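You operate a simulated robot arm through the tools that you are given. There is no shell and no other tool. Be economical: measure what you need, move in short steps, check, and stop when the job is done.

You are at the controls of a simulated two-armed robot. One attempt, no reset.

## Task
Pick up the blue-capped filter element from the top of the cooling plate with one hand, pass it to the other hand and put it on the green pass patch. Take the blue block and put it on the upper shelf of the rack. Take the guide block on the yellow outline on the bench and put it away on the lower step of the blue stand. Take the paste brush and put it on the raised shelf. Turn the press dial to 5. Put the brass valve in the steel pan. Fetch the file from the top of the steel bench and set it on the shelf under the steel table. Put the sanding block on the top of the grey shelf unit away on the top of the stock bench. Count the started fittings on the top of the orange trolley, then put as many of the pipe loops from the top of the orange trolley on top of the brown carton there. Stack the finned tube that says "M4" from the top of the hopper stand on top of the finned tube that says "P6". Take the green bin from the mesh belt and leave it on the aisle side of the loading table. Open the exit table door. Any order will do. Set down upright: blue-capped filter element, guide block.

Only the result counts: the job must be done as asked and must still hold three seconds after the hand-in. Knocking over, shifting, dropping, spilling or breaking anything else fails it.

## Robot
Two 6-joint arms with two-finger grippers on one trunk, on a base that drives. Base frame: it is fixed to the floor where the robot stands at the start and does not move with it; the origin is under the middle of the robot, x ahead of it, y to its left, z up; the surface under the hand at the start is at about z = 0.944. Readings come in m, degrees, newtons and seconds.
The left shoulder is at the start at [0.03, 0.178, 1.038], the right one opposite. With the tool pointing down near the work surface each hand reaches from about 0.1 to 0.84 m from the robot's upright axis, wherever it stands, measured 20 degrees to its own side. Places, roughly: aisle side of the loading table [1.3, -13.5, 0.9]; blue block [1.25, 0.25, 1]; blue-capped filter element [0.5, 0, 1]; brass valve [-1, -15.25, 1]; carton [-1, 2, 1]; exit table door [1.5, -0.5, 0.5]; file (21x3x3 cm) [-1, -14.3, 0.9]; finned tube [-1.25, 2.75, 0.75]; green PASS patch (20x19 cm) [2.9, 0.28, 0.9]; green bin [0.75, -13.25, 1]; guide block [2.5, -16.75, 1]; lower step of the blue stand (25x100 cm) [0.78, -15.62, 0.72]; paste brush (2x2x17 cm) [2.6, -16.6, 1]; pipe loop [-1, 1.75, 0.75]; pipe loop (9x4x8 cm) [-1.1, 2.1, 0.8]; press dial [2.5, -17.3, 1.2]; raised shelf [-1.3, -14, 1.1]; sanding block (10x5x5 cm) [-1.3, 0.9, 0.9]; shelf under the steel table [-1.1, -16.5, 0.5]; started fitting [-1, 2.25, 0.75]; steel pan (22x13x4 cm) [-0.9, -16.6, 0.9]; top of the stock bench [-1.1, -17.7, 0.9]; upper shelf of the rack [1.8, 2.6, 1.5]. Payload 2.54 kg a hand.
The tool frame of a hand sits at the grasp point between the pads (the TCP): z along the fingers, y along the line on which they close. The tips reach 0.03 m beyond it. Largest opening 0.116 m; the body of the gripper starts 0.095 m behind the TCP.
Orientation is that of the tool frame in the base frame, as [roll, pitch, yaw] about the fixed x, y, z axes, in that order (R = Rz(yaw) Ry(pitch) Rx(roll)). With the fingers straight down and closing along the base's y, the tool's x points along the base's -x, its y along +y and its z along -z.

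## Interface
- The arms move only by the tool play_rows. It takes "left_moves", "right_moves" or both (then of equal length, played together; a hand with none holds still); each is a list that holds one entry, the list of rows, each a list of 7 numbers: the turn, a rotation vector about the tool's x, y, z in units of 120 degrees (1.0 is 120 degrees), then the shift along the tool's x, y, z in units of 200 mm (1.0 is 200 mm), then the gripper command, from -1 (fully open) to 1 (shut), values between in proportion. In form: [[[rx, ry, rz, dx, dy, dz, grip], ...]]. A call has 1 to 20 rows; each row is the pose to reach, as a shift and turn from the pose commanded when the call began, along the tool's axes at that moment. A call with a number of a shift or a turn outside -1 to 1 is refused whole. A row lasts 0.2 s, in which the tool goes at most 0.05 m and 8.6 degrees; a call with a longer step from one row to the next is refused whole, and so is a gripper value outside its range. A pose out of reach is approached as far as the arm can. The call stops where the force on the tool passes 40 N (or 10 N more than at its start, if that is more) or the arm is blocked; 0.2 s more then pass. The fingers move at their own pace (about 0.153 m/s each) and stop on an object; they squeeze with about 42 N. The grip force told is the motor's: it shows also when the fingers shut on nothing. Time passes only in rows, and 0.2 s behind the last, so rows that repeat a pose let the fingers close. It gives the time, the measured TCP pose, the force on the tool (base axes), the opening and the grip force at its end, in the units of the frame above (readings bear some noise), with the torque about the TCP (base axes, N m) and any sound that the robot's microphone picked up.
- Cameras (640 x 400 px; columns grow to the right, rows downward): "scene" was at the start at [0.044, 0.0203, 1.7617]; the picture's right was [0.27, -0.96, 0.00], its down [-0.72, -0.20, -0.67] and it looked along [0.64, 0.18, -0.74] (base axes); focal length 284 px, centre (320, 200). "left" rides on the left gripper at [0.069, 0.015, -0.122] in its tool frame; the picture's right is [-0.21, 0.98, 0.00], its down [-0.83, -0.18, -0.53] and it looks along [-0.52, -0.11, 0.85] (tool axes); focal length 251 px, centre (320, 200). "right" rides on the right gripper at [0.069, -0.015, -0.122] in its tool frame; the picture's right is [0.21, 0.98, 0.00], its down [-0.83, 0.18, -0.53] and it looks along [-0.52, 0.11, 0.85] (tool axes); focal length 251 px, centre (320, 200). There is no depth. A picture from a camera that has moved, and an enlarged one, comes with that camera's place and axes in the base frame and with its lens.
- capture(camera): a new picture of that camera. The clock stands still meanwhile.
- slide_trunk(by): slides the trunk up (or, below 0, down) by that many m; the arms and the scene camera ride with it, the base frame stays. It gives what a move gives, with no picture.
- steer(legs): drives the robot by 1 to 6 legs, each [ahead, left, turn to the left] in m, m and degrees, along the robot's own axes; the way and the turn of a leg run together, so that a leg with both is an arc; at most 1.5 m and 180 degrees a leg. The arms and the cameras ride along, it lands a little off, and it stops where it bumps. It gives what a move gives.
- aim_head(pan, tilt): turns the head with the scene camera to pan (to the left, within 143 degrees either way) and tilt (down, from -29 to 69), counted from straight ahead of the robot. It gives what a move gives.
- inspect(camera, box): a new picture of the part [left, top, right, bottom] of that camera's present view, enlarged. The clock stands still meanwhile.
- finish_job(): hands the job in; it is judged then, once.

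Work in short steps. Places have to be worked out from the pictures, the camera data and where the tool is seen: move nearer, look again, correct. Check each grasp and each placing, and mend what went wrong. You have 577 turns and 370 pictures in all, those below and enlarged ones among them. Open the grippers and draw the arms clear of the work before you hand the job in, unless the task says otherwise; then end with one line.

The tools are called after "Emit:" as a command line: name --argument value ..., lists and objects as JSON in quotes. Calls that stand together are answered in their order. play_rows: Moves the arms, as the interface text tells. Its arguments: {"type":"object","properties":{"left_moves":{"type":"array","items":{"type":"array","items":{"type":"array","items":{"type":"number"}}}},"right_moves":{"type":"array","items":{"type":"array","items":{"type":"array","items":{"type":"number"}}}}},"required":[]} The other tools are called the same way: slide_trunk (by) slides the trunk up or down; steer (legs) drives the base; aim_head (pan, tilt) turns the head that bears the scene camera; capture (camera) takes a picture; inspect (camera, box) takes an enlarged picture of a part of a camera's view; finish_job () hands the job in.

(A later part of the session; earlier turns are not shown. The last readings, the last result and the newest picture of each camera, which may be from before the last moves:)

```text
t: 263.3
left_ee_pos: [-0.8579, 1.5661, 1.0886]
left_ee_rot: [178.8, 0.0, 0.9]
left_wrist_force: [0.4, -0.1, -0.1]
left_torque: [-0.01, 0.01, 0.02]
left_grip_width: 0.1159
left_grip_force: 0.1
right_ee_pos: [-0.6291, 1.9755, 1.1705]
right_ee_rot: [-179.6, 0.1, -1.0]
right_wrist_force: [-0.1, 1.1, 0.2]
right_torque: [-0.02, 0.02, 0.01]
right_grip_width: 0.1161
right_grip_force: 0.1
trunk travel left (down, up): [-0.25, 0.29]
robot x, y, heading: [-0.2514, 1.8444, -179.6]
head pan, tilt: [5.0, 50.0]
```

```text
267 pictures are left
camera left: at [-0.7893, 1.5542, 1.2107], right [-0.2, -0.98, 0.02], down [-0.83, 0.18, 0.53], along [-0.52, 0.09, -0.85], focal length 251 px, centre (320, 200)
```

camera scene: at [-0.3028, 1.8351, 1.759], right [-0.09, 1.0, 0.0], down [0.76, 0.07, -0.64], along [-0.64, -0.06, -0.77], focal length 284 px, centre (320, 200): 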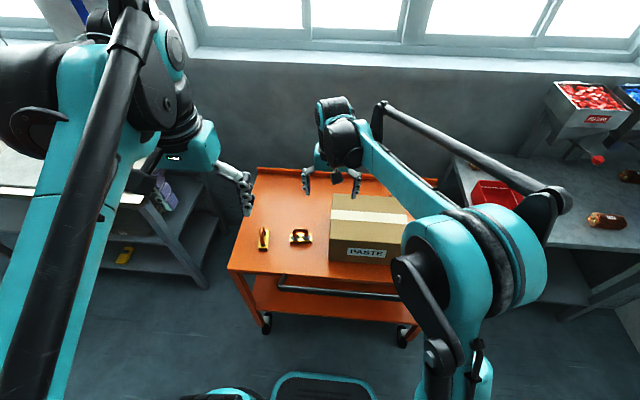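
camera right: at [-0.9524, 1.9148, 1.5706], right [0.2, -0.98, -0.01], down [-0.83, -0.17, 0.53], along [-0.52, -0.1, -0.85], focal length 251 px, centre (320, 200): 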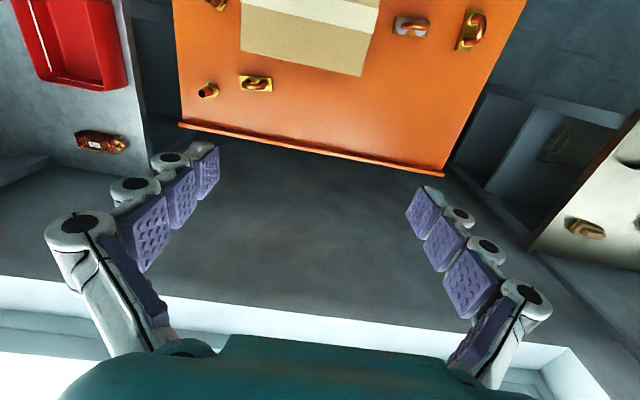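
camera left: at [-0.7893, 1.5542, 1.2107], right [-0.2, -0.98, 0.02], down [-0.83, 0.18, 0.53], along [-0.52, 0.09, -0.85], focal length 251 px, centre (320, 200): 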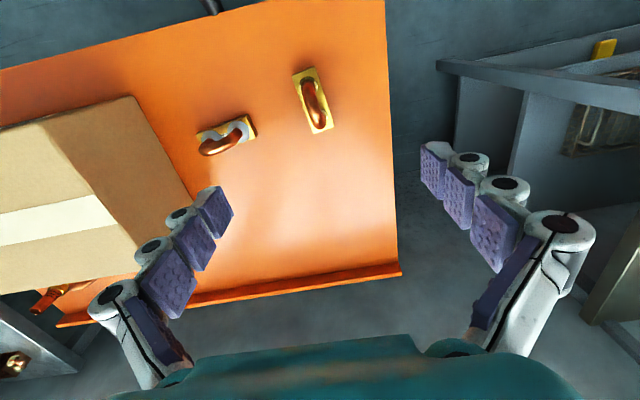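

Loop A's axis is turned ~16°, centre (−0.862, 1.574). I yaw the hand 16° and descend.

Emit:
play_rows --left_moves '[[[0, 0, -0.045, -0.02, -0.04, 0.15, -1], [0, 0, -0.09, -0.02, -0.04, 0.35, -1], [0, 0, -0.133, -0.02, -0.04, 0.55, -1], [0, 0, -0.133, -0.02, -0.04, 0.75, -1], [0, 0, -0.133, -0.02, -0.04, 0.88, -1], [0, 0, -0.133, -0.02, -0.04, 0.95, -1], [0, 0, -0.133, -0.02, -0.04, 0.95, -1]]]'

Emit:
capture --camera "left"

```text
t: 264.9
left_ee_pos: [-0.8609, 1.5681, 0.8972]
left_ee_rot: [178.8, 0.4, 16.8]
left_wrist_force: [-0.5, 0.7, 0.2]
left_torque: [-0.02, 0.0, 0.03]
left_grip_width: 0.116
left_grip_force: 0.1
right_ee_pos: [-0.6294, 1.9753, 1.1685]
right_ee_rot: [-179.7, 0.0, -1.0]
right_wrist_force: [0.2, -0.1, 0.2]
right_torque: [-0.04, 0.0, -0.01]
right_grip_width: 0.116
right_grip_force: 0.1
trunk travel left (down, up): [-0.25, 0.29]
robot x, y, heading: [-0.2555, 1.8427, -179.6]
head pan, tilt: [5.0, 50.0]
```

```text
266 pictures are left
camera left: at [-0.7901, 1.5757, 1.0199], right [0.08, -1.0, 0.02], down [-0.84, -0.05, 0.54], along [-0.53, -0.06, -0.84], focal length 251 px, centre (320, 200)
```

left: 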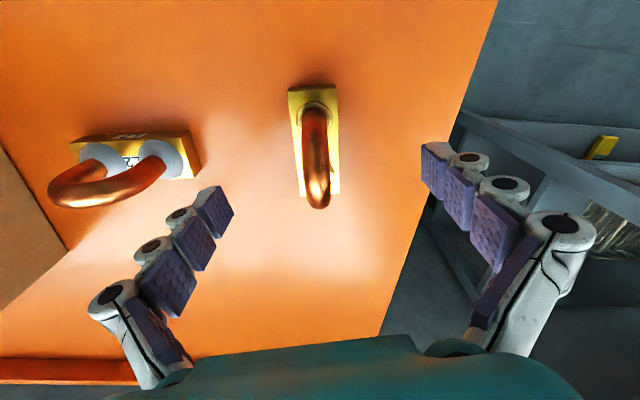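

Aligned. Down another 30 mm and close.

Emit:
play_rows --left_moves '[[[0, 0, 0, -0.0, 0, 0.08, -1], [0, 0, 0, 0, 0, 0.15, -1], [0, 0, 0, 0, 0, 0.15, -0.4], [0, 0, 0, 0, 0, 0.15, 0.2], [0, 0, 0, 0, 0, 0.15, 0.9], [0, 0, 0, 0, 0, 0.15, 0.9], [0, 0, 0, 0, 0, 0.15, 0.9]]]'

Emit:
capture --camera "left"

```text
t: 266.5
left_ee_pos: [-0.8615, 1.5693, 0.8685]
left_ee_rot: [178.8, 0.4, 16.8]
left_wrist_force: [-0.6, 0.3, 0.0]
left_torque: [0.03, 0.09, 0.04]
left_grip_width: 0.0137
left_grip_force: 38.3
right_ee_pos: [-0.6278, 1.9746, 1.1693]
right_ee_rot: [-179.5, -0.1, -1.0]
right_wrist_force: [-0.1, 0.0, 0.2]
right_torque: [0.0, 0.01, 0.01]
right_grip_width: 0.1161
right_grip_force: 0.0
trunk travel left (down, up): [-0.25, 0.29]
robot x, y, heading: [-0.2555, 1.8409, -179.8]
head pan, tilt: [5.0, 50.0]
```

```text
265 pictures are left
camera left: at [-0.7915, 1.5756, 0.9898], right [0.08, -1.0, 0.02], down [-0.84, -0.05, 0.54], along [-0.53, -0.06, -0.84], focal length 251 px, centre (320, 200)
```

left: 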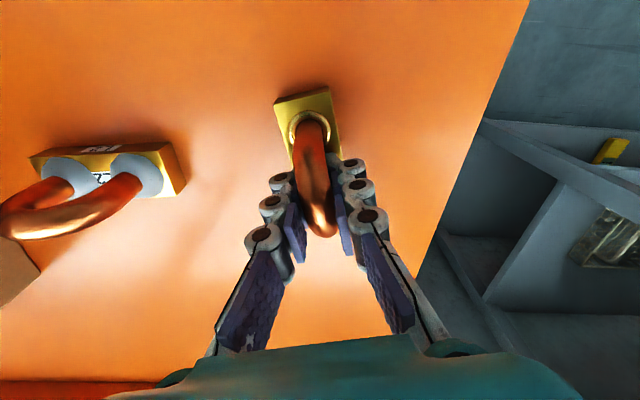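

Pinched (0.0137 m). I lift 0.2 m and check how it hangs.

Emit:
play_rows --left_moves '[[[0, 0, 0, 0, 0, -0.1, 0.9], [0, 0, 0, 0, 0, -0.3, 0.9], [0, 0, 0, 0, 0, -0.5, 0.9], [0, 0, 0, 0, 0, -0.7, 0.9], [0, 0, 0, 0, 0, -0.9, 0.9], [0, 0, 0, 0, 0, -0.98, 0.9]]]'

Emit:
capture --camera "left"

Emit:
capture --camera "right"

```text
t: 267.9
left_ee_pos: [-0.8623, 1.5712, 1.0643]
left_ee_rot: [178.8, 0.4, 16.8]
left_wrist_force: [-0.5, -0.3, -4.7]
left_torque: [-0.03, 0.0, -0.01]
left_grip_width: 0.0137
left_grip_force: 38.3
right_ee_pos: [-0.6289, 1.9747, 1.1694]
right_ee_rot: [-179.5, -0.1, -0.9]
right_wrist_force: [0.2, 0.3, 0.2]
right_torque: [0.0, -0.01, 0.0]
right_grip_width: 0.1159
right_grip_force: 0.2
trunk travel left (down, up): [-0.25, 0.29]
robot x, y, heading: [-0.2558, 1.8414, -179.6]
head pan, tilt: [5.0, 50.0]
```

```text
264 pictures are left
camera left: at [-0.7924, 1.5794, 1.1861], right [0.08, -1.0, 0.02], down [-0.84, -0.05, 0.54], along [-0.53, -0.06, -0.84], focal length 251 px, centre (320, 200)
```

left: 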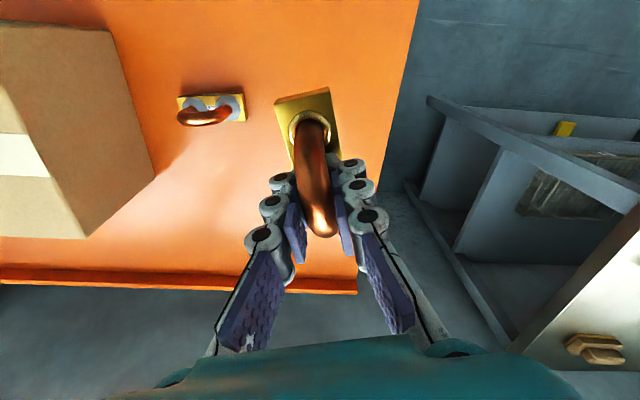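

```text
263 pictures are left
camera right: at [-0.5604, 1.988, 1.2919], right [0.2, -0.98, -0.01], down [-0.83, -0.17, 0.53], along [-0.52, -0.1, -0.85], focal length 251 px, centre (320, 200)
```

right: 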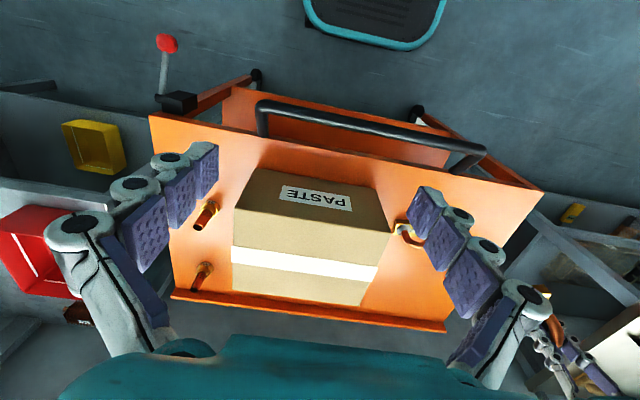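

Loop A is held rigidly. The carton top is about x −0.82…−1.02, y 1.82…2.09, z≈0.96. I carry the loop over it in two stages.

Emit:
play_rows --left_moves '[[[0, 0, 0, 0, 0, -0.2, 0.9], [0, 0, 0, 0, -0.15, -0.3, 0.9], [0, 0, 0, 0.01, -0.35, -0.35, 0.9], [0, 0, 0, 0.02, -0.55, -0.35, 0.9], [0, 0, 0, 0.03, -0.75, -0.35, 0.9], [0, 0, 0, 0.04, -0.85, -0.35, 0.9]]]'

Emit:
play_rows --left_moves '[[[0, 0, 0.04, 0.01, -0.15, 0, 0.9], [0, 0, 0.08, 0.02, -0.32, 0, 0.9], [0, 0, 0.12, 0.03, -0.5, 0, 0.9], [0, 0, 0.133, 0.04, -0.66, 0, 0.9], [0, 0, 0.133, 0.04, -0.77, 0, 0.9], [0, 0, 0.133, 0.04, -0.77, 0, 0.9]]]'

Emit:
capture --camera "left"

Emit:
capture --camera "right"

```text
t: 269.3
left_ee_pos: [-0.906, 1.7387, 1.1308]
left_ee_rot: [178.8, 0.3, 16.7]
left_wrist_force: [-0.3, 0.1, -5.0]
left_torque: [0.02, 0.02, 0.02]
left_grip_width: 0.0139
left_grip_force: 38.3
right_ee_pos: [-0.6284, 1.9759, 1.1695]
right_ee_rot: [-179.6, 0.0, -0.9]
right_wrist_force: [-0.3, -0.3, -1.1]
right_torque: [0.02, -0.04, -0.01]
right_grip_width: 0.1162
right_grip_force: 0.1
trunk travel left (down, up): [-0.25, 0.29]
robot x, y, heading: [-0.2511, 1.845, -179.7]
head pan, tilt: [5.0, 50.0]
```

```text
t: 270.7
left_ee_pos: [-0.941, 1.8905, 1.127]
left_ee_rot: [178.9, 0.0, 1.0]
left_wrist_force: [-0.5, 0.6, -4.8]
left_torque: [-0.01, 0.04, 0.02]
left_grip_width: 0.0135
left_grip_force: 38.8
right_ee_pos: [-0.6295, 1.9737, 1.1698]
right_ee_rot: [-179.5, 0.1, -1.0]
right_wrist_force: [0.2, 0.2, -0.3]
right_torque: [-0.01, 0.01, -0.01]
right_grip_width: 0.116
right_grip_force: 0.1
trunk travel left (down, up): [-0.25, 0.29]
robot x, y, heading: [-0.2578, 1.8422, -179.5]
head pan, tilt: [5.0, 50.0]
```

```text
262 pictures are left
camera left: at [-0.8721, 1.8785, 1.2489], right [-0.2, -0.98, 0.02], down [-0.83, 0.18, 0.53], along [-0.52, 0.09, -0.85], focal length 251 px, centre (320, 200)
```

left: 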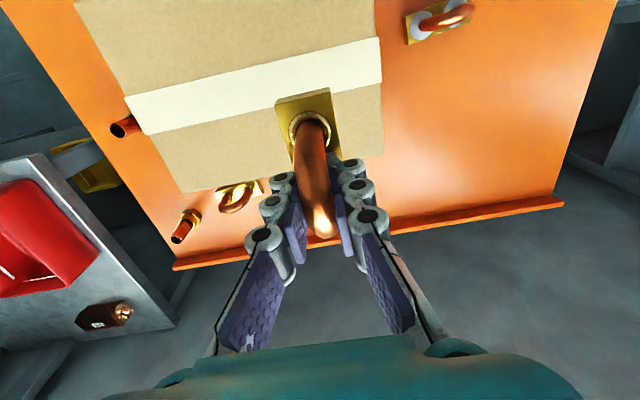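

```text
261 pictures are left
camera right: at [-0.5602, 1.9879, 1.292], right [0.2, -0.98, -0.01], down [-0.83, -0.17, 0.53], along [-0.52, -0.1, -0.85], focal length 251 px, centre (320, 200)
```

right: 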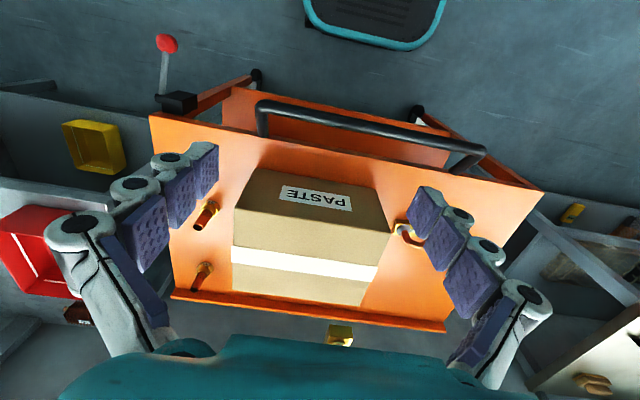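

The loop's base is over the carton top with margin. I lower to near contact, then in small steps.

Emit:
play_rows --left_moves '[[[0, 0, 0, 0.05, 0.05, 0.1, 0.9], [0, 0, 0, 0.05, 0.05, 0.25, 0.9], [0, 0, 0, 0.05, 0.05, 0.38, 0.9], [0, 0, 0, 0.05, 0.05, 0.44, 0.9], [0, 0, 0, 0.05, 0.05, 0.46, 0.9], [0, 0, 0, 0.05, 0.05, 0.46, 0.9]]]'

Emit:
capture --camera "left"

```text
t: 272.1
left_ee_pos: [-0.9296, 1.8786, 1.036]
left_ee_rot: [178.8, 0.0, 0.9]
left_wrist_force: [-0.1, 0.9, -4.6]
left_torque: [0.0, 0.04, 0.0]
left_grip_width: 0.0135
left_grip_force: 38.6
right_ee_pos: [-0.6298, 1.9741, 1.1701]
right_ee_rot: [-179.6, 0.0, -1.1]
right_wrist_force: [-0.7, -0.1, -0.3]
right_torque: [0.01, 0.03, 0.0]
right_grip_width: 0.1161
right_grip_force: 0.1
trunk travel left (down, up): [-0.25, 0.29]
robot x, y, heading: [-0.2551, 1.845, -179.7]
head pan, tilt: [5.0, 50.0]
```

```text
260 pictures are left
camera left: at [-0.8615, 1.8658, 1.1575], right [-0.2, -0.98, 0.02], down [-0.83, 0.18, 0.53], along [-0.52, 0.09, -0.85], focal length 251 px, centre (320, 200)
```

left: 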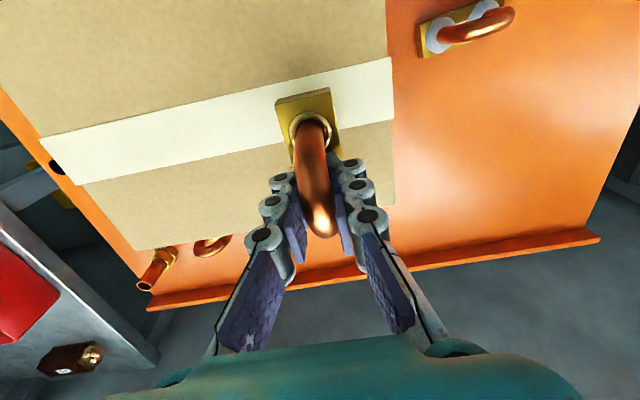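

Still no contact; I keep lowering in 4 mm steps.

Emit:
play_rows --left_moves '[[[0, 0, 0, 0, 0, 0.02, 0.9], [0, 0, 0, 0, 0, 0.04, 0.9], [0, 0, 0, 0, 0, 0.06, 0.9], [0, 0, 0, 0, 0, 0.075, 0.9], [0, 0, 0, 0, 0, 0.075, 0.9]]]'

```text
t: 273.3
left_ee_pos: [-0.93, 1.8769, 1.0212]
left_ee_rot: [178.9, 0.0, 0.9]
left_wrist_force: [0.2, 0.6, -4.5]
left_torque: [0.0, 0.05, -0.02]
left_grip_width: 0.0137
left_grip_force: 38.2
right_ee_pos: [-0.6301, 1.9751, 1.1697]
right_ee_rot: [-179.6, 0.0, -1.0]
right_wrist_force: [-0.3, -0.3, -0.5]
right_torque: [-0.03, 0.04, 0.0]
right_grip_width: 0.1162
right_grip_force: 0.2
trunk travel left (down, up): [-0.25, 0.29]
robot x, y, heading: [-0.2549, 1.8431, -179.7]
head pan, tilt: [5.0, 50.0]
```

Emit:
play_rows --left_moves '[[[0, 0, 0, 0, 0, 0.02, 0.9], [0, 0, 0, 0, 0, 0.04, 0.9], [0, 0, 0, 0, 0, 0.06, 0.9], [0, 0, 0, 0, 0, 0.08, 0.9], [0, 0, 0, 0, 0, 0.08, 0.9]]]'

Emit:
capture --camera "left"

```text
t: 274.1
left_ee_pos: [-0.9288, 1.8751, 1.0135]
left_ee_rot: [178.7, 0.2, 1.0]
left_wrist_force: [1.9, -0.7, 16.6]
left_torque: [0.11, 0.07, 0.01]
left_grip_width: 0.0132
left_grip_force: 37.8
right_ee_pos: [-0.6272, 1.9761, 1.1718]
right_ee_rot: [-179.6, 0.1, -0.9]
right_wrist_force: [-0.2, 0.3, 0.8]
right_torque: [-0.01, 0.0, -0.03]
right_grip_width: 0.1162
right_grip_force: 0.1
trunk travel left (down, up): [-0.25, 0.29]
robot x, y, heading: [-0.2503, 1.8413, -179.9]
head pan, tilt: [5.0, 50.0]
stopped in row 4 (left hand): the force on the tool passed its limit at 46 N (the readings are from after the stop); the commanded pose is now the measured one
```

```text
259 pictures are left
camera left: at [-0.8591, 1.8643, 1.1353], right [-0.2, -0.98, 0.02], down [-0.83, 0.18, 0.53], along [-0.53, 0.09, -0.85], focal length 251 px, centre (320, 200)
```

left: 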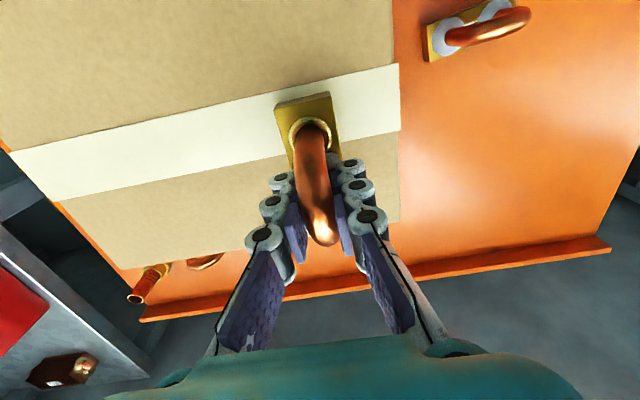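

Contact at TCP z 1.0135. I open gently and rise.

Emit:
play_rows --left_moves '[[[0, 0, 0, 0, 0, -0.01, 0.7], [0, 0, 0, 0, 0, -0.01, 0.5], [0, 0, 0, 0, 0, -0.01, 0.3], [0, 0, 0, 0, 0, -0.01, 0.3], [0, 0, 0, 0, 0, -0.15, 0.3], [0, 0, 0, 0, 0, -0.35, 0.3], [0, 0, 0, 0, 0, -0.6, 0.3], [0, 0, 0, 0, 0, -0.8, 0.3]]]'

Emit:
capture --camera "left"

```text
t: 275.9
left_ee_pos: [-0.9309, 1.8771, 1.1733]
left_ee_rot: [178.8, 0.0, 0.8]
left_wrist_force: [0.0, -0.2, 0.3]
left_torque: [-0.01, 0.04, 0.02]
left_grip_width: 0.0407
left_grip_force: 0.0
right_ee_pos: [-0.6292, 1.9751, 1.1697]
right_ee_rot: [-179.6, 0.0, -0.9]
right_wrist_force: [0.7, 0.5, -0.3]
right_torque: [0.0, 0.0, 0.01]
right_grip_width: 0.116
right_grip_force: 0.0
trunk travel left (down, up): [-0.25, 0.29]
robot x, y, heading: [-0.2548, 1.8445, -179.9]
head pan, tilt: [5.0, 50.0]
```

```text
258 pictures are left
camera left: at [-0.8612, 1.8655, 1.2948], right [-0.2, -0.98, 0.02], down [-0.83, 0.18, 0.53], along [-0.52, 0.09, -0.85], focal length 251 px, centre (320, 200)
```

left: 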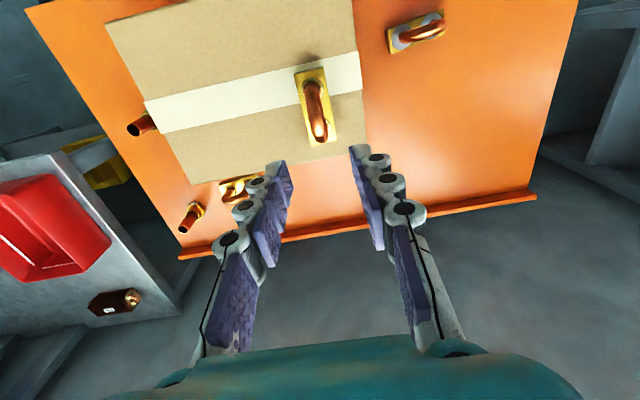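

Loop A stands on the carton. Now I move over loop B.

Emit:
play_rows --left_moves '[[[0, 0, 0, 0.05, 0.15, 0, 0], [0, 0, 0, 0.1, 0.33, 0, -0.5], [0, 0, 0, 0.15, 0.5, 0.05, -1], [0, 0, 0, 0.2, 0.67, 0.15, -1], [0, 0, 0, 0.25, 0.82, 0.3, -1], [0, 0, 0, 0.25, 0.82, 0.4, -1]]]'

Emit:
capture --camera "left"

```text
t: 277.3
left_ee_pos: [-0.8782, 1.7152, 1.0958]
left_ee_rot: [178.6, 0.1, 0.9]
left_wrist_force: [-0.4, 0.1, -0.1]
left_torque: [-0.03, -0.01, 0.01]
left_grip_width: 0.1157
left_grip_force: 0.1
right_ee_pos: [-0.6291, 1.9752, 1.1683]
right_ee_rot: [-179.6, 0.0, -1.0]
right_wrist_force: [-0.2, -0.2, 0.4]
right_torque: [-0.02, -0.01, -0.01]
right_grip_width: 0.1159
right_grip_force: 0.1
trunk travel left (down, up): [-0.25, 0.29]
robot x, y, heading: [-0.2559, 1.8431, -179.8]
head pan, tilt: [5.0, 50.0]
```

```text
257 pictures are left
camera left: at [-0.8096, 1.7043, 1.2172], right [-0.2, -0.98, 0.02], down [-0.83, 0.18, 0.53], along [-0.52, 0.09, -0.85], focal length 251 px, centre (320, 200)
```

left: 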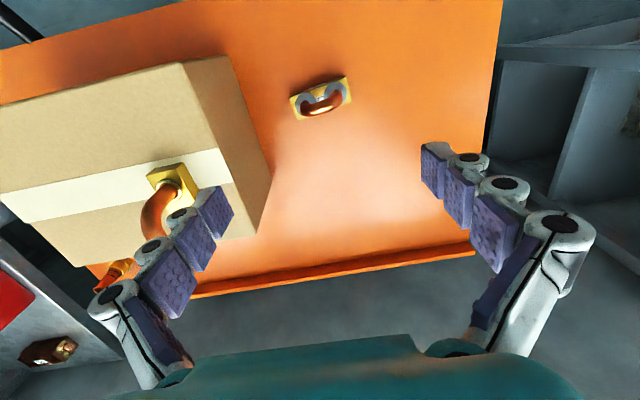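

Loop B: centre (−0.879, 1.709), axis turned ~8°. I yaw, narrow the opening to clear the carton, and descend.

Emit:
play_rows --left_moves '[[[0, 0, -0.03, 0, 0.03, 0.15, -0.7], [0, 0, -0.066, 0, 0.03, 0.35, -0.47], [0, 0, -0.066, 0, 0.03, 0.55, -0.47], [0, 0, -0.066, 0, 0.03, 0.75, -0.47], [0, 0, -0.066, 0, 0.03, 0.85, -0.47], [0, 0, -0.066, 0, 0.03, 0.85, -0.47]]]'

Emit:
capture --camera "left"

```text
t: 278.7
left_ee_pos: [-0.8782, 1.705, 0.9271]
left_ee_rot: [178.8, 0.2, 8.8]
left_wrist_force: [0.1, 0.0, 0.2]
left_torque: [0.02, 0.0, -0.02]
left_grip_width: 0.0851
left_grip_force: 0.1
right_ee_pos: [-0.6294, 1.9752, 1.1701]
right_ee_rot: [-179.7, 0.0, -1.0]
right_wrist_force: [0.6, 0.6, 0.9]
right_torque: [0.0, 0.0, 0.01]
right_grip_width: 0.1162
right_grip_force: 0.1
trunk travel left (down, up): [-0.25, 0.29]
robot x, y, heading: [-0.2556, 1.8413, -179.6]
head pan, tilt: [5.0, 50.0]
```

```text
256 pictures are left
camera left: at [-0.8069, 1.7028, 1.0472], right [-0.06, -1.0, 0.02], down [-0.84, 0.06, 0.53], along [-0.53, 0.01, -0.85], focal length 251 px, centre (320, 200)
```

left: 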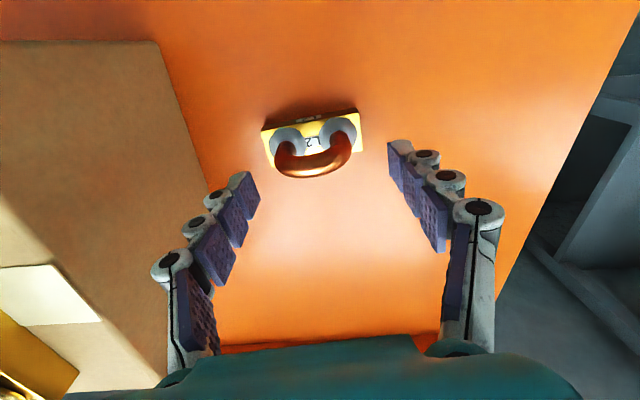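

Good alignment; small correction, down 60 mm, close.

Emit:
play_rows --left_moves '[[[0, 0, 0, -0.02, -0.025, 0.1, -0.47], [0, 0, 0, -0.02, -0.025, 0.2, -0.47], [0, 0, 0, -0.02, -0.025, 0.3, -0.47], [0, 0, 0, -0.02, -0.025, 0.3, -0.1], [0, 0, 0, -0.02, -0.025, 0.3, 0.5], [0, 0, 0, -0.02, -0.025, 0.3, 0.8], [0, 0, 0, -0.02, -0.025, 0.3, 0.8]]]'

Emit:
capture --camera "left"

```text
t: 280.5
left_ee_pos: [-0.8808, 1.7074, 0.8675]
left_ee_rot: [179.0, 0.4, 8.8]
left_wrist_force: [1.6, 2.5, 19.6]
left_torque: [0.49, -0.28, 0.1]
left_grip_width: 0.0589
left_grip_force: 41.9
right_ee_pos: [-0.629, 1.9753, 1.1707]
right_ee_rot: [-179.6, 0.1, -1.1]
right_wrist_force: [-0.1, 0.1, 0.7]
right_torque: [-0.02, -0.04, 0.0]
right_grip_width: 0.1161
right_grip_force: 0.1
trunk travel left (down, up): [-0.25, 0.29]
robot x, y, heading: [-0.2547, 1.8424, -179.9]
head pan, tilt: [5.0, 50.0]
stopped in row 7 (left hand): the force on the tool passed its limit at 41 N (the readings are from after the stop); the commanded pose is now the measured one
```

```text
255 pictures are left
camera left: at [-0.8107, 1.7056, 0.988], right [-0.06, -1.0, 0.02], down [-0.84, 0.06, 0.54], along [-0.54, 0.02, -0.84], focal length 251 px, centre (320, 200)
```

left: 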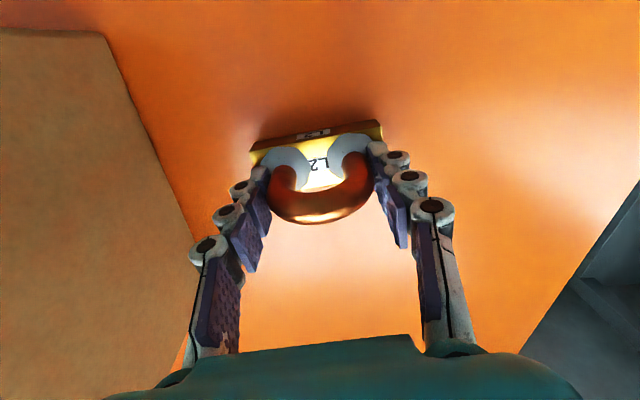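

The tips sit on the sloped collars (0.059 m). I reopen slightly, rise 13 mm and grip the pipe legs instead.

Emit:
play_rows --left_moves '[[[0, 0, 0, 0, 0, 0, -0.2], [0, 0, 0, 0, 0, 0, -0.3], [0, 0, 0, 0, 0, -0.065, -0.3], [0, 0, 0, 0, 0, -0.065, 0.2], [0, 0, 0, 0, 0, -0.065, 0.8], [0, 0, 0, 0, 0, -0.065, 0.8], [0, 0, 0, 0, 0, -0.065, 0.8]]]'

Emit:
capture --camera "left"

```text
t: 282.1
left_ee_pos: [-0.8812, 1.7082, 0.8774]
left_ee_rot: [178.8, 0.4, 8.7]
left_wrist_force: [1.4, 0.7, 1.5]
left_torque: [0.22, -0.01, -0.06]
left_grip_width: 0.0589
left_grip_force: 42.0
right_ee_pos: [-0.6295, 1.9759, 1.1704]
right_ee_rot: [-179.6, 0.0, -1.0]
right_wrist_force: [0.5, -0.5, 0.3]
right_torque: [-0.02, 0.0, -0.02]
right_grip_width: 0.1158
right_grip_force: 0.1
trunk travel left (down, up): [-0.25, 0.29]
robot x, y, heading: [-0.253, 1.8407, -179.8]
head pan, tilt: [5.0, 50.0]
```

```text
254 pictures are left
camera left: at [-0.8118, 1.7052, 0.9996], right [-0.06, -1.0, 0.02], down [-0.84, 0.06, 0.54], along [-0.54, 0.02, -0.84], focal length 251 px, centre (320, 200)
```

left: 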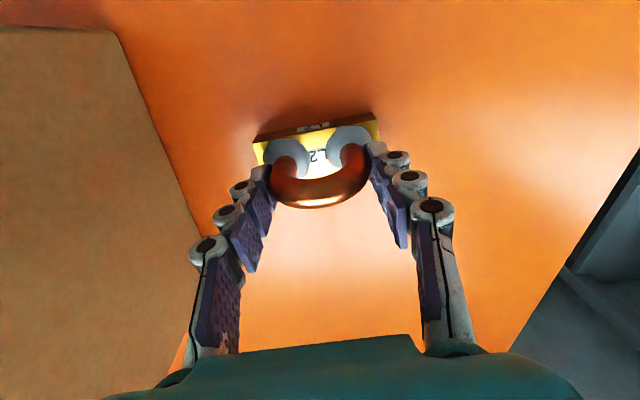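

Same width, so it is the arch itself; forces are now low. I lift.

Emit:
play_rows --left_moves '[[[0, 0, 0, 0, 0, -0.05, 0.8], [0, 0, 0, 0, 0, -0.15, 0.8], [0, 0, 0, 0, 0, -0.35, 0.8], [0, 0, 0, 0, 0, -0.55, 0.8], [0, 0, 0, 0, 0, -0.75, 0.8], [0, 0, 0, 0, 0, -0.98, 0.8]]]'

Emit:
capture --camera "left"

```text
t: 283.5
left_ee_pos: [-0.8825, 1.7108, 1.076]
left_ee_rot: [178.8, 0.4, 8.8]
left_wrist_force: [0.3, 0.4, -4.0]
left_torque: [-0.02, 0.01, 0.02]
left_grip_width: 0.059
left_grip_force: 41.4
right_ee_pos: [-0.6292, 1.9749, 1.1707]
right_ee_rot: [-179.6, 0.0, -1.0]
right_wrist_force: [-0.2, -0.4, -0.6]
right_torque: [-0.02, 0.0, 0.01]
right_grip_width: 0.1161
right_grip_force: 0.0
trunk travel left (down, up): [-0.25, 0.29]
robot x, y, heading: [-0.2547, 1.8449, -179.7]
head pan, tilt: [5.0, 50.0]
```

```text
253 pictures are left
camera left: at [-0.8117, 1.709, 1.1972], right [-0.06, -1.0, 0.02], down [-0.84, 0.06, 0.54], along [-0.54, 0.02, -0.84], focal length 251 px, centre (320, 200)
```

left: 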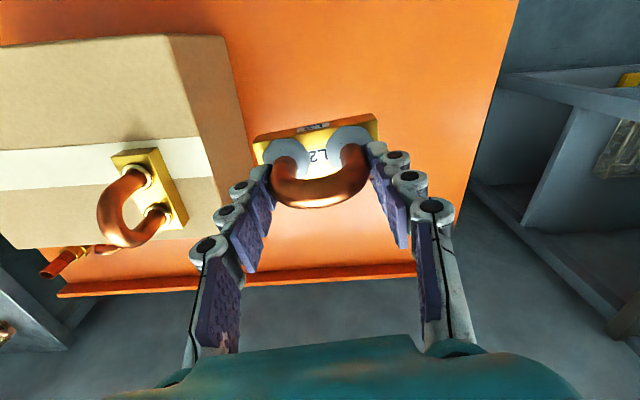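

Loop B held. I carry it high over loop A to the right half of the carton.

Emit:
play_rows --left_moves '[[[0, 0, 0, 0, 0, -0.2, 0.8], [0, 0, 0, 0, 0, -0.4, 0.8], [0, 0, 0, 0, -0.15, -0.45, 0.8], [0, 0, 0, 0.0, -0.3, -0.45, 0.8], [0, 0, 0, 0.01, -0.46, -0.45, 0.8], [0, 0, 0, 0.015, -0.62, -0.45, 0.8], [0, 0, 0, 0.02, -0.74, -0.45, 0.8]]]'

Emit:
play_rows --left_moves '[[[0, 0, 0.02, 0, -0.15, 0, 0.8], [0, 0, 0.04, 0.01, -0.3, 0, 0.8], [0, 0, 0.06, 0.01, -0.45, 0, 0.8], [0, 0, 0.073, 0.02, -0.6, 0, 0.8], [0, 0, 0.073, 0.02, -0.74, 0, 0.8], [0, 0, 0.073, 0.02, -0.74, 0, 0.8]]]'

Emit:
capture --camera "left"

```text
t: 285.1
left_ee_pos: [-0.8999, 1.8622, 1.1612]
left_ee_rot: [178.8, 0.3, 8.8]
left_wrist_force: [-0.1, 1.0, -5.2]
left_torque: [-0.01, 0.0, -0.01]
left_grip_width: 0.0592
left_grip_force: 42.8
right_ee_pos: [-0.6295, 1.9753, 1.1688]
right_ee_rot: [-179.6, 0.0, -1.0]
right_wrist_force: [-0.6, 0.9, -0.2]
right_torque: [0.02, -0.01, 0.0]
right_grip_width: 0.116
right_grip_force: 0.0
trunk travel left (down, up): [-0.25, 0.29]
robot x, y, heading: [-0.2562, 1.839, -180.0]
head pan, tilt: [5.0, 50.0]
```

```text
t: 286.5
left_ee_pos: [-0.9184, 2.0062, 1.1593]
left_ee_rot: [178.8, 0.2, 0.0]
left_wrist_force: [0.6, -0.6, -4.2]
left_torque: [0.04, 0.06, 0.0]
left_grip_width: 0.0594
left_grip_force: 42.0
right_ee_pos: [-0.6289, 1.9758, 1.1698]
right_ee_rot: [-179.5, -0.1, -1.0]
right_wrist_force: [-0.4, 0.6, 0.0]
right_torque: [0.01, 0.01, 0.0]
right_grip_width: 0.116
right_grip_force: 0.0
trunk travel left (down, up): [-0.25, 0.29]
robot x, y, heading: [-0.254, 1.8446, -179.7]
head pan, tilt: [5.0, 50.0]
```

```text
252 pictures are left
camera left: at [-0.8496, 1.9938, 1.2813], right [-0.21, -0.98, 0.02], down [-0.82, 0.19, 0.53], along [-0.52, 0.1, -0.85], focal length 251 px, centre (320, 200)
```

left: 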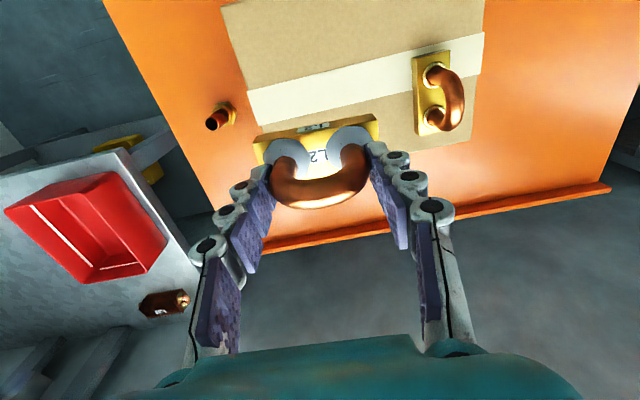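

Positioned over the carton. I lower to just above contact, then fine steps.

Emit:
play_rows --left_moves '[[[0, 0, 0, 0, 0.03, 0.15, 0.8], [0, 0, 0, 0, 0.03, 0.3, 0.8], [0, 0, 0, 0, 0.03, 0.45, 0.8], [0, 0, 0, 0, 0.03, 0.56, 0.8], [0, 0, 0, 0, 0.03, 0.62, 0.8], [0, 0, 0, 0, 0.03, 0.65, 0.8], [0, 0, 0, 0, 0.03, 0.67, 0.8], [0, 0, 0, 0, 0.03, 0.68, 0.8], [0, 0, 0, 0, 0.03, 0.69, 0.8]]]'

Emit:
capture --camera "left"

```text
t: 288.5
left_ee_pos: [-0.9182, 1.998, 1.0229]
left_ee_rot: [178.8, 0.2, 0.0]
left_wrist_force: [-3.5, 2.9, 29.1]
left_torque: [0.46, 0.01, 0.03]
left_grip_width: 0.0594
left_grip_force: 42.0
right_ee_pos: [-0.6264, 1.9745, 1.1708]
right_ee_rot: [-179.6, 0.1, -1.0]
right_wrist_force: [-0.7, -0.5, 0.5]
right_torque: [-0.02, 0.0, -0.01]
right_grip_width: 0.116
right_grip_force: 0.1
trunk travel left (down, up): [-0.25, 0.29]
robot x, y, heading: [-0.2537, 1.844, -179.7]
head pan, tilt: [5.0, 50.0]
```

```text
251 pictures are left
camera left: at [-0.8488, 1.9852, 1.1438], right [-0.21, -0.98, 0.02], down [-0.82, 0.19, 0.53], along [-0.53, 0.1, -0.85], focal length 251 px, centre (320, 200)
```

left: 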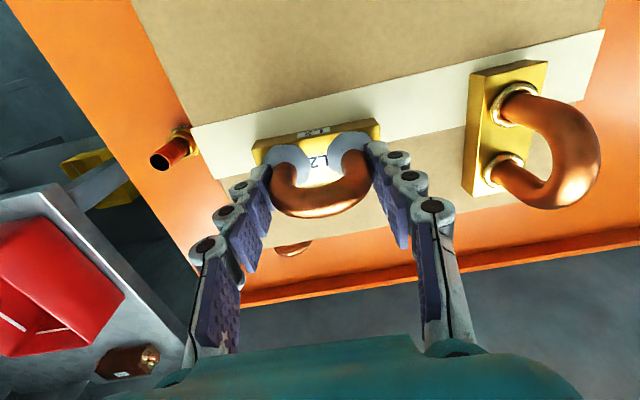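

Contact, 29 N, on the carton. Open moderately (clear of loop A) and rise.

Emit:
play_rows --left_moves '[[[0, 0, 0, 0, 0, -0.01, 0.3], [0, 0, 0, 0, 0, -0.01, 0], [0, 0, 0, 0, 0, -0.01, -0.3], [0, 0, 0, 0, 0, -0.01, -0.3], [0, 0, 0, 0, 0, -0.15, -0.3], [0, 0, 0, 0, 0, -0.35, -0.3], [0, 0, 0, 0, 0, -0.6, -0.3], [0, 0, 0, 0, 0, -0.85, -0.3]]]'

Emit:
capture --camera "left"

```text
t: 290.3
left_ee_pos: [-0.9202, 2.0026, 1.1904]
left_ee_rot: [178.9, 0.2, 0.0]
left_wrist_force: [0.1, -0.4, 0.2]
left_torque: [0.0, 0.0, -0.02]
left_grip_width: 0.0756
left_grip_force: 0.0
right_ee_pos: [-0.6293, 1.9758, 1.1688]
right_ee_rot: [-179.6, 0.0, -1.0]
right_wrist_force: [1.1, 0.2, 1.3]
right_torque: [0.01, 0.0, 0.03]
right_grip_width: 0.116
right_grip_force: 0.0
trunk travel left (down, up): [-0.25, 0.29]
robot x, y, heading: [-0.254, 1.8425, -179.8]
head pan, tilt: [5.0, 50.0]
```

```text
250 pictures are left
camera left: at [-0.851, 1.9896, 1.3117], right [-0.21, -0.98, 0.02], down [-0.82, 0.19, 0.53], along [-0.52, 0.1, -0.85], focal length 251 px, centre (320, 200)
```

left: 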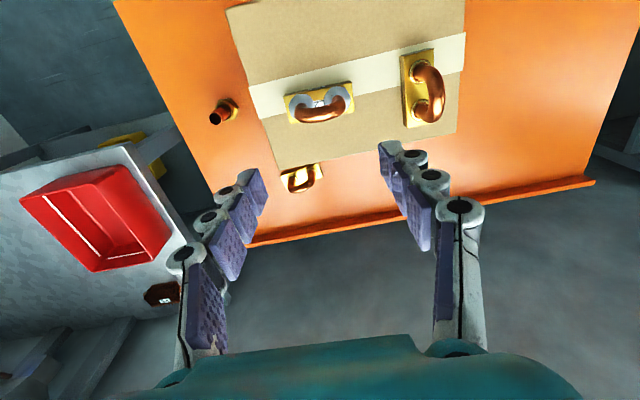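

Both loops stand on the carton; the third stays on the trolley. I retract the left hand, then go to the hopper stand.

Emit:
play_rows --left_moves '[[[0, 0, 0, 0.1, 0, -0.15, -0.3], [0, 0, 0, 0.28, 0.05, -0.25, -0.5], [0, 0, 0, 0.46, 0.15, -0.3, -0.7], [0, 0, 0, 0.64, 0.25, -0.35, -1], [0, 0, 0, 0.82, 0.35, -0.4, -1], [0, 0, 0, 0.98, 0.45, -0.4, -1]]]'

Emit:
play_rows --left_moves '[[[0, 0, 0, 0.15, 0.15, 0, -1], [0, 0, 0, 0.3, 0.3, 0, -1], [0, 0, 0, 0.45, 0.45, 0, -1], [0, 0, 0, 0.6, 0.6, 0, -1], [0, 0, 0, 0.75, 0.75, 0, -1]]]'

Emit:
steer --legs '[[0, -1.0, 0]]'

Emit:
aim_head --pan 0 --tilt 35

Emit:
capture --camera "scene"

```text
t: 291.7
left_ee_pos: [-0.722, 1.9137, 1.2715]
left_ee_rot: [178.9, 0.1, -0.1]
left_wrist_force: [0.8, -0.2, -0.7]
left_torque: [0.04, 0.01, -0.02]
left_grip_width: 0.1159
left_grip_force: 0.1
right_ee_pos: [-0.6279, 1.9742, 1.1693]
right_ee_rot: [-179.5, 0.1, -1.0]
right_wrist_force: [-0.3, -0.8, 0.6]
right_torque: [0.05, 0.03, -0.03]
right_grip_width: 0.1161
right_grip_force: 0.1
trunk travel left (down, up): [-0.25, 0.29]
robot x, y, heading: [-0.2565, 1.8433, -180.0]
head pan, tilt: [5.0, 50.0]
```

```text
t: 292.9
left_ee_pos: [-0.5716, 1.7624, 1.2758]
left_ee_rot: [178.8, 0.2, 0.0]
left_wrist_force: [0.3, -0.6, 0.4]
left_torque: [0.03, 0.06, -0.01]
left_grip_width: 0.1157
left_grip_force: 0.0
right_ee_pos: [-0.6279, 1.9741, 1.1696]
right_ee_rot: [-179.4, 0.2, -1.1]
right_wrist_force: [0.4, 0.8, -0.1]
right_torque: [0.04, 0.05, 0.02]
right_grip_width: 0.116
right_grip_force: 0.1
trunk travel left (down, up): [-0.25, 0.29]
robot x, y, heading: [-0.2521, 1.8426, -180.0]
head pan, tilt: [5.0, 50.0]
```

```text
t: 298.0
left_ee_pos: [-0.5793, 2.7532, 1.2758]
left_ee_rot: [178.8, 0.2, 0.4]
left_wrist_force: [0.7, 0.2, 0.1]
left_torque: [-0.02, 0.0, 0.02]
left_grip_width: 0.116
left_grip_force: 0.0
right_ee_pos: [-0.6366, 2.9653, 1.1699]
right_ee_rot: [-179.6, 0.0, -0.7]
right_wrist_force: [0.3, 0.3, -0.4]
right_torque: [0.01, 0.0, 0.01]
right_grip_width: 0.1158
right_grip_force: 0.0
trunk travel left (down, up): [-0.25, 0.29]
robot x, y, heading: [-0.2578, 2.8343, -179.5]
head pan, tilt: [5.0, 50.0]
```

```text
t: 298.8
left_ee_pos: [-0.5797, 2.7535, 1.2774]
left_ee_rot: [178.8, 0.3, 0.3]
left_wrist_force: [-0.7, 0.2, -0.3]
left_torque: [-0.03, 0.02, 0.0]
left_grip_width: 0.1159
left_grip_force: 0.1
right_ee_pos: [-0.6366, 2.9636, 1.1697]
right_ee_rot: [-179.4, 0.1, -0.7]
right_wrist_force: [0.7, -0.8, 0.2]
right_torque: [0.02, -0.01, 0.01]
right_grip_width: 0.1159
right_grip_force: 0.0
trunk travel left (down, up): [-0.25, 0.29]
robot x, y, heading: [-0.2624, 2.8353, -179.5]
head pan, tilt: [0.0, 35.0]
```

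```text
249 pictures are left
camera scene: at [-0.3215, 2.8324, 1.7806], right [-0.01, 1.0, 0.0], down [0.57, 0.01, -0.82], along [-0.82, -0.01, -0.57], focal length 284 px, centre (320, 200)
```

scene: 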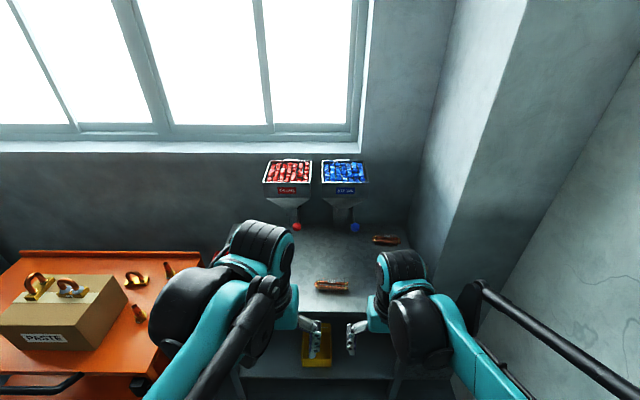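

I zoom on the tubes' labels.

Emit:
inspect --camera "scene" --box '[290, 220, 420, 300]'

Emit:
capture --camera "right"

Emit:
capture --camera "left"

```text
4.92 times, centred on (355, 260) of scene
camera zoom: at [-0.3215, 2.8324, 1.7806], right [-0.01, 1.0, 0.0], down [0.57, 0.01, -0.82], along [-0.82, -0.01, -0.57], focal length 1399 px, centre (148, -95)
```

zoom: 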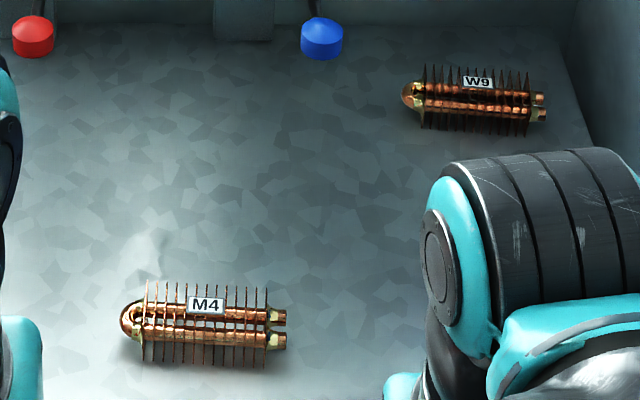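

```text
247 pictures are left
camera right: at [-0.5682, 2.9775, 1.292], right [0.2, -0.98, -0.01], down [-0.83, -0.18, 0.53], along [-0.52, -0.1, -0.85], focal length 251 px, centre (320, 200)
```

right: 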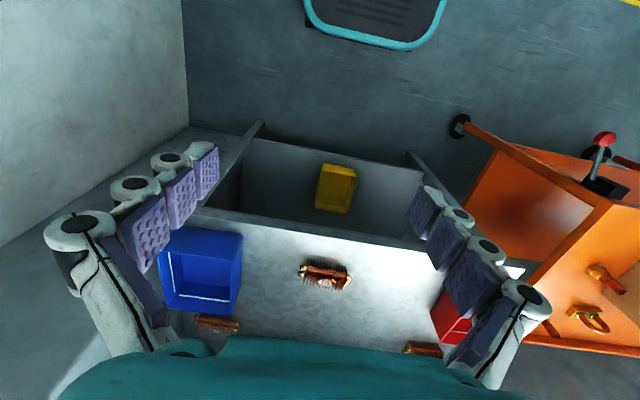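

```text
246 pictures are left
camera left: at [-0.5105, 2.7399, 1.3971], right [-0.21, -0.98, 0.02], down [-0.83, 0.19, 0.53], along [-0.52, 0.09, -0.85], focal length 251 px, centre (320, 200)
```

left: 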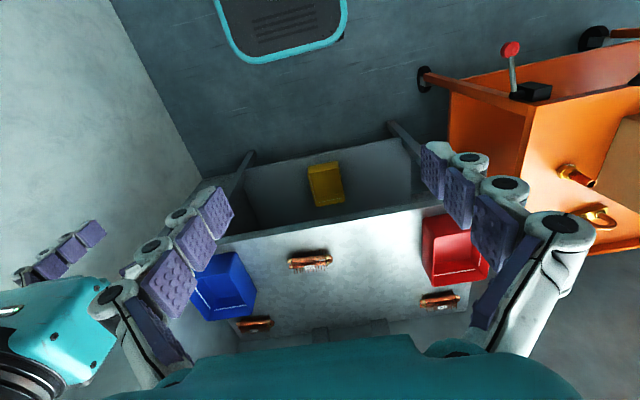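

M4 is the front tube at (−1.11, 2.875); W9 is at the back right; so P6 should be the one behind the red bin. I drive ahead to x≈−0.73.

Emit:
steer --legs '[[0.46, 0, -0.5]]'

Emit:
aim_head --pan 15 --tilt 50

Emit:
capture --camera "scene"

Emit:
capture --camera "left"

```text
t: 301.5
left_ee_pos: [-1.0346, 2.751, 1.275]
left_ee_rot: [178.8, 0.1, 0.0]
left_wrist_force: [-0.7, -0.2, -0.9]
left_torque: [-0.01, -0.02, 0.02]
left_grip_width: 0.1161
left_grip_force: 0.1
right_ee_pos: [-1.0911, 2.9629, 1.1697]
right_ee_rot: [-179.6, 0.1, -1.0]
right_wrist_force: [-0.2, 0.2, 1.2]
right_torque: [0.02, -0.02, 0.01]
right_grip_width: 0.1162
right_grip_force: 0.1
trunk travel left (down, up): [-0.25, 0.29]
robot x, y, heading: [-0.7138, 2.8317, -179.9]
head pan, tilt: [0.0, 35.0]
```

```text
t: 302.3
left_ee_pos: [-1.034, 2.7514, 1.2753]
left_ee_rot: [178.8, 0.1, 0.0]
left_wrist_force: [-0.4, 0.3, -0.8]
left_torque: [0.03, -0.03, 0.01]
left_grip_width: 0.1157
left_grip_force: 0.1
right_ee_pos: [-1.0908, 2.9626, 1.1702]
right_ee_rot: [-179.5, 0.0, -1.1]
right_wrist_force: [-0.2, 0.3, -0.1]
right_torque: [0.01, -0.03, -0.01]
right_grip_width: 0.1158
right_grip_force: 0.0
trunk travel left (down, up): [-0.25, 0.29]
robot x, y, heading: [-0.7166, 2.8318, -179.9]
head pan, tilt: [15.0, 50.0]
```

```text
245 pictures are left
camera scene: at [-0.7612, 2.8098, 1.759], right [-0.26, 0.96, 0.0], down [0.74, 0.2, -0.64], along [-0.62, -0.17, -0.77], focal length 284 px, centre (320, 200)
```

scene: 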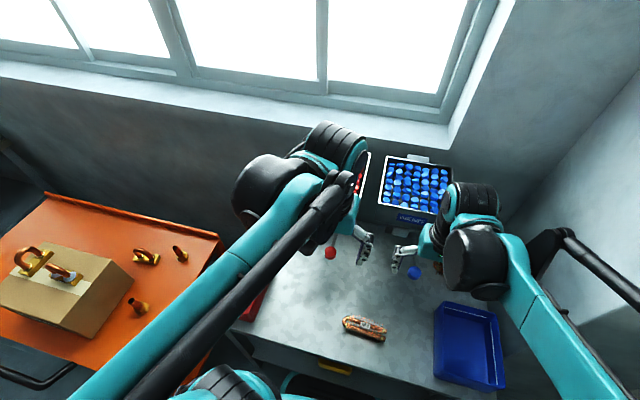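

```text
244 pictures are left
camera left: at [-0.9645, 2.738, 1.3972], right [-0.21, -0.98, 0.02], down [-0.82, 0.19, 0.53], along [-0.52, 0.1, -0.85], focal length 251 px, centre (320, 200)
```

left: 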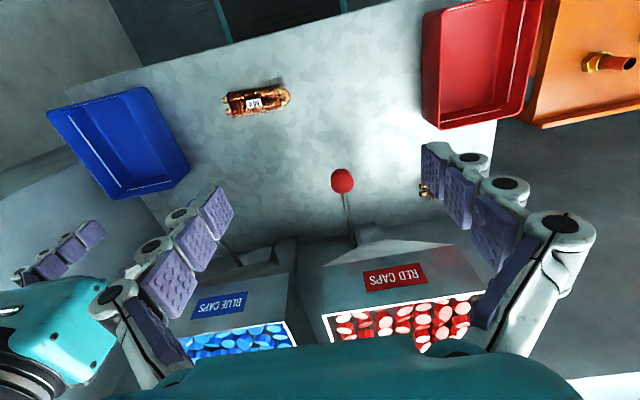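

M4's top is at z≈0.877, centre about (−1.036, 2.872), axis nearly along y (7° off). The lever knobs hang at z≈1.09, x≈−1.15 on either side. I yaw the left hand ~97° and hover above M4.

Emit:
play_rows --left_moves '[[[0, 0, 0.067, 0, -0.05, 0, -1], [0, 0, 0.135, 0, -0.1, 0, -1], [0, 0, 0.202, 0, -0.16, 0, -1], [0, 0, 0.27, 0, -0.22, 0, -1], [0, 0, 0.337, 0, -0.28, 0, -1], [0, 0, 0.404, 0, -0.34, 0, -1], [0, 0, 0.471, 0, -0.4, 0, -1], [0, 0, 0.539, 0, -0.46, 0.1, -1], [0, 0, 0.606, -0.01, -0.52, 0.2, -1], [0, 0, 0.673, -0.01, -0.58, 0.3, -1], [0, 0, 0.74, -0.01, -0.61, 0.4, -1], [0, 0, 0.808, -0.01, -0.61, 0.5, -1], [0, 0, 0.808, -0.01, -0.61, 0.55, -1]]]'

Emit:
capture --camera "left"

Emit:
capture --camera "scene"

```text
t: 305.1
left_ee_pos: [-1.0368, 2.8683, 1.162]
left_ee_rot: [180.0, -1.3, -97.0]
left_wrist_force: [-2.0, -5.6, 3.0]
left_torque: [0.56, 0.04, 0.42]
left_grip_width: 0.1163
left_grip_force: 0.0
right_ee_pos: [-1.0903, 2.9634, 1.1694]
right_ee_rot: [-179.6, -0.1, -1.0]
right_wrist_force: [1.7, 5.8, -2.6]
right_torque: [-0.16, 0.1, 0.17]
right_grip_width: 0.1095
right_grip_force: 0.1
trunk travel left (down, up): [-0.25, 0.29]
robot x, y, heading: [-0.7152, 2.8323, -179.6]
head pan, tilt: [15.0, 50.0]
```

```text
243 pictures are left
camera left: at [-1.0598, 2.8043, 1.2851], right [-0.94, 0.33, 0.0], down [0.28, 0.81, 0.52], along [0.17, 0.49, -0.86], focal length 251 px, centre (320, 200)
```

left: 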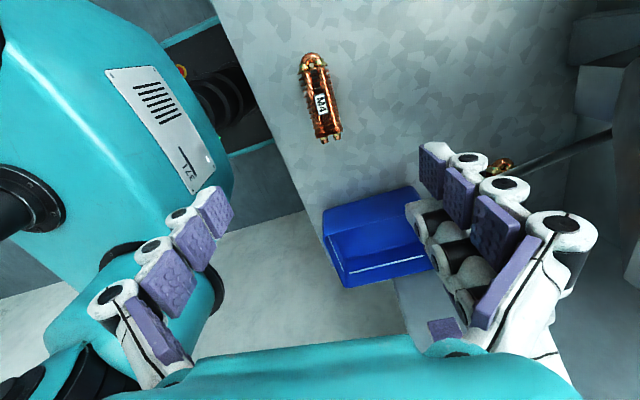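

```text
242 pictures are left
camera scene: at [-0.7617, 2.8099, 1.759], right [-0.26, 0.96, 0.0], down [0.74, 0.2, -0.64], along [-0.62, -0.17, -0.77], focal length 284 px, centre (320, 200)
```

scene: 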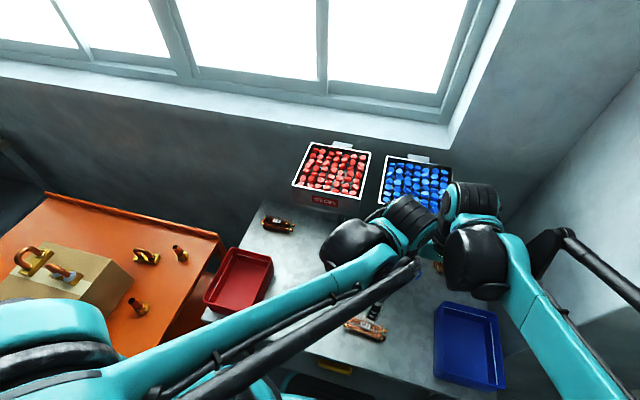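

The hands touch. I move the right hand up, back and right, out of the way.

Emit:
play_rows --right_moves '[[[0, 0, 0, 0, -0.1, -0.1, -1], [0, 0, 0, 0.1, -0.25, -0.2, -1], [0, 0, 0, 0.25, -0.4, -0.3, -1], [0, 0, 0, 0.4, -0.55, -0.35, -1], [0, 0, 0, 0.55, -0.7, -0.35, -1], [0, 0, 0, 0.65, -0.85, -0.35, -1]]]'

Emit:
capture --camera "left"

```text
t: 306.5
left_ee_pos: [-1.0365, 2.8682, 1.163]
left_ee_rot: [180.0, -1.2, -96.9]
left_wrist_force: [0.5, -0.1, -0.6]
left_torque: [-0.04, 0.02, -0.01]
left_grip_width: 0.1161
left_grip_force: 0.0
right_ee_pos: [-0.9553, 3.1298, 1.2401]
right_ee_rot: [-179.7, 0.1, -1.0]
right_wrist_force: [-0.5, 0.8, 0.5]
right_torque: [-0.03, -0.02, -0.01]
right_grip_width: 0.116
right_grip_force: 0.1
trunk travel left (down, up): [-0.25, 0.29]
robot x, y, heading: [-0.714, 2.8283, -179.6]
head pan, tilt: [15.0, 50.0]
```

```text
241 pictures are left
camera left: at [-1.0597, 2.8045, 1.2853], right [-0.94, 0.33, 0.0], down [0.28, 0.81, 0.52], along [0.17, 0.49, -0.86], focal length 251 px, centre (320, 200)
```

left: 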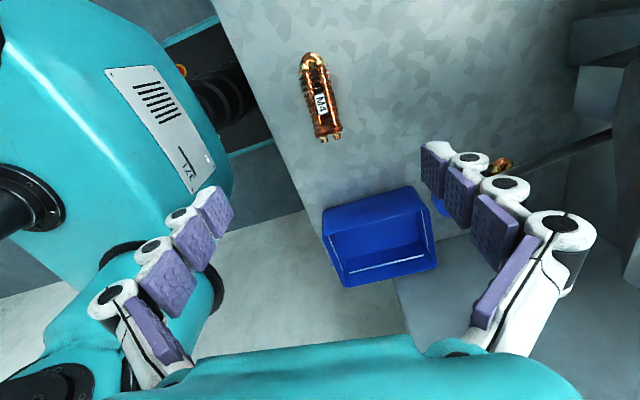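

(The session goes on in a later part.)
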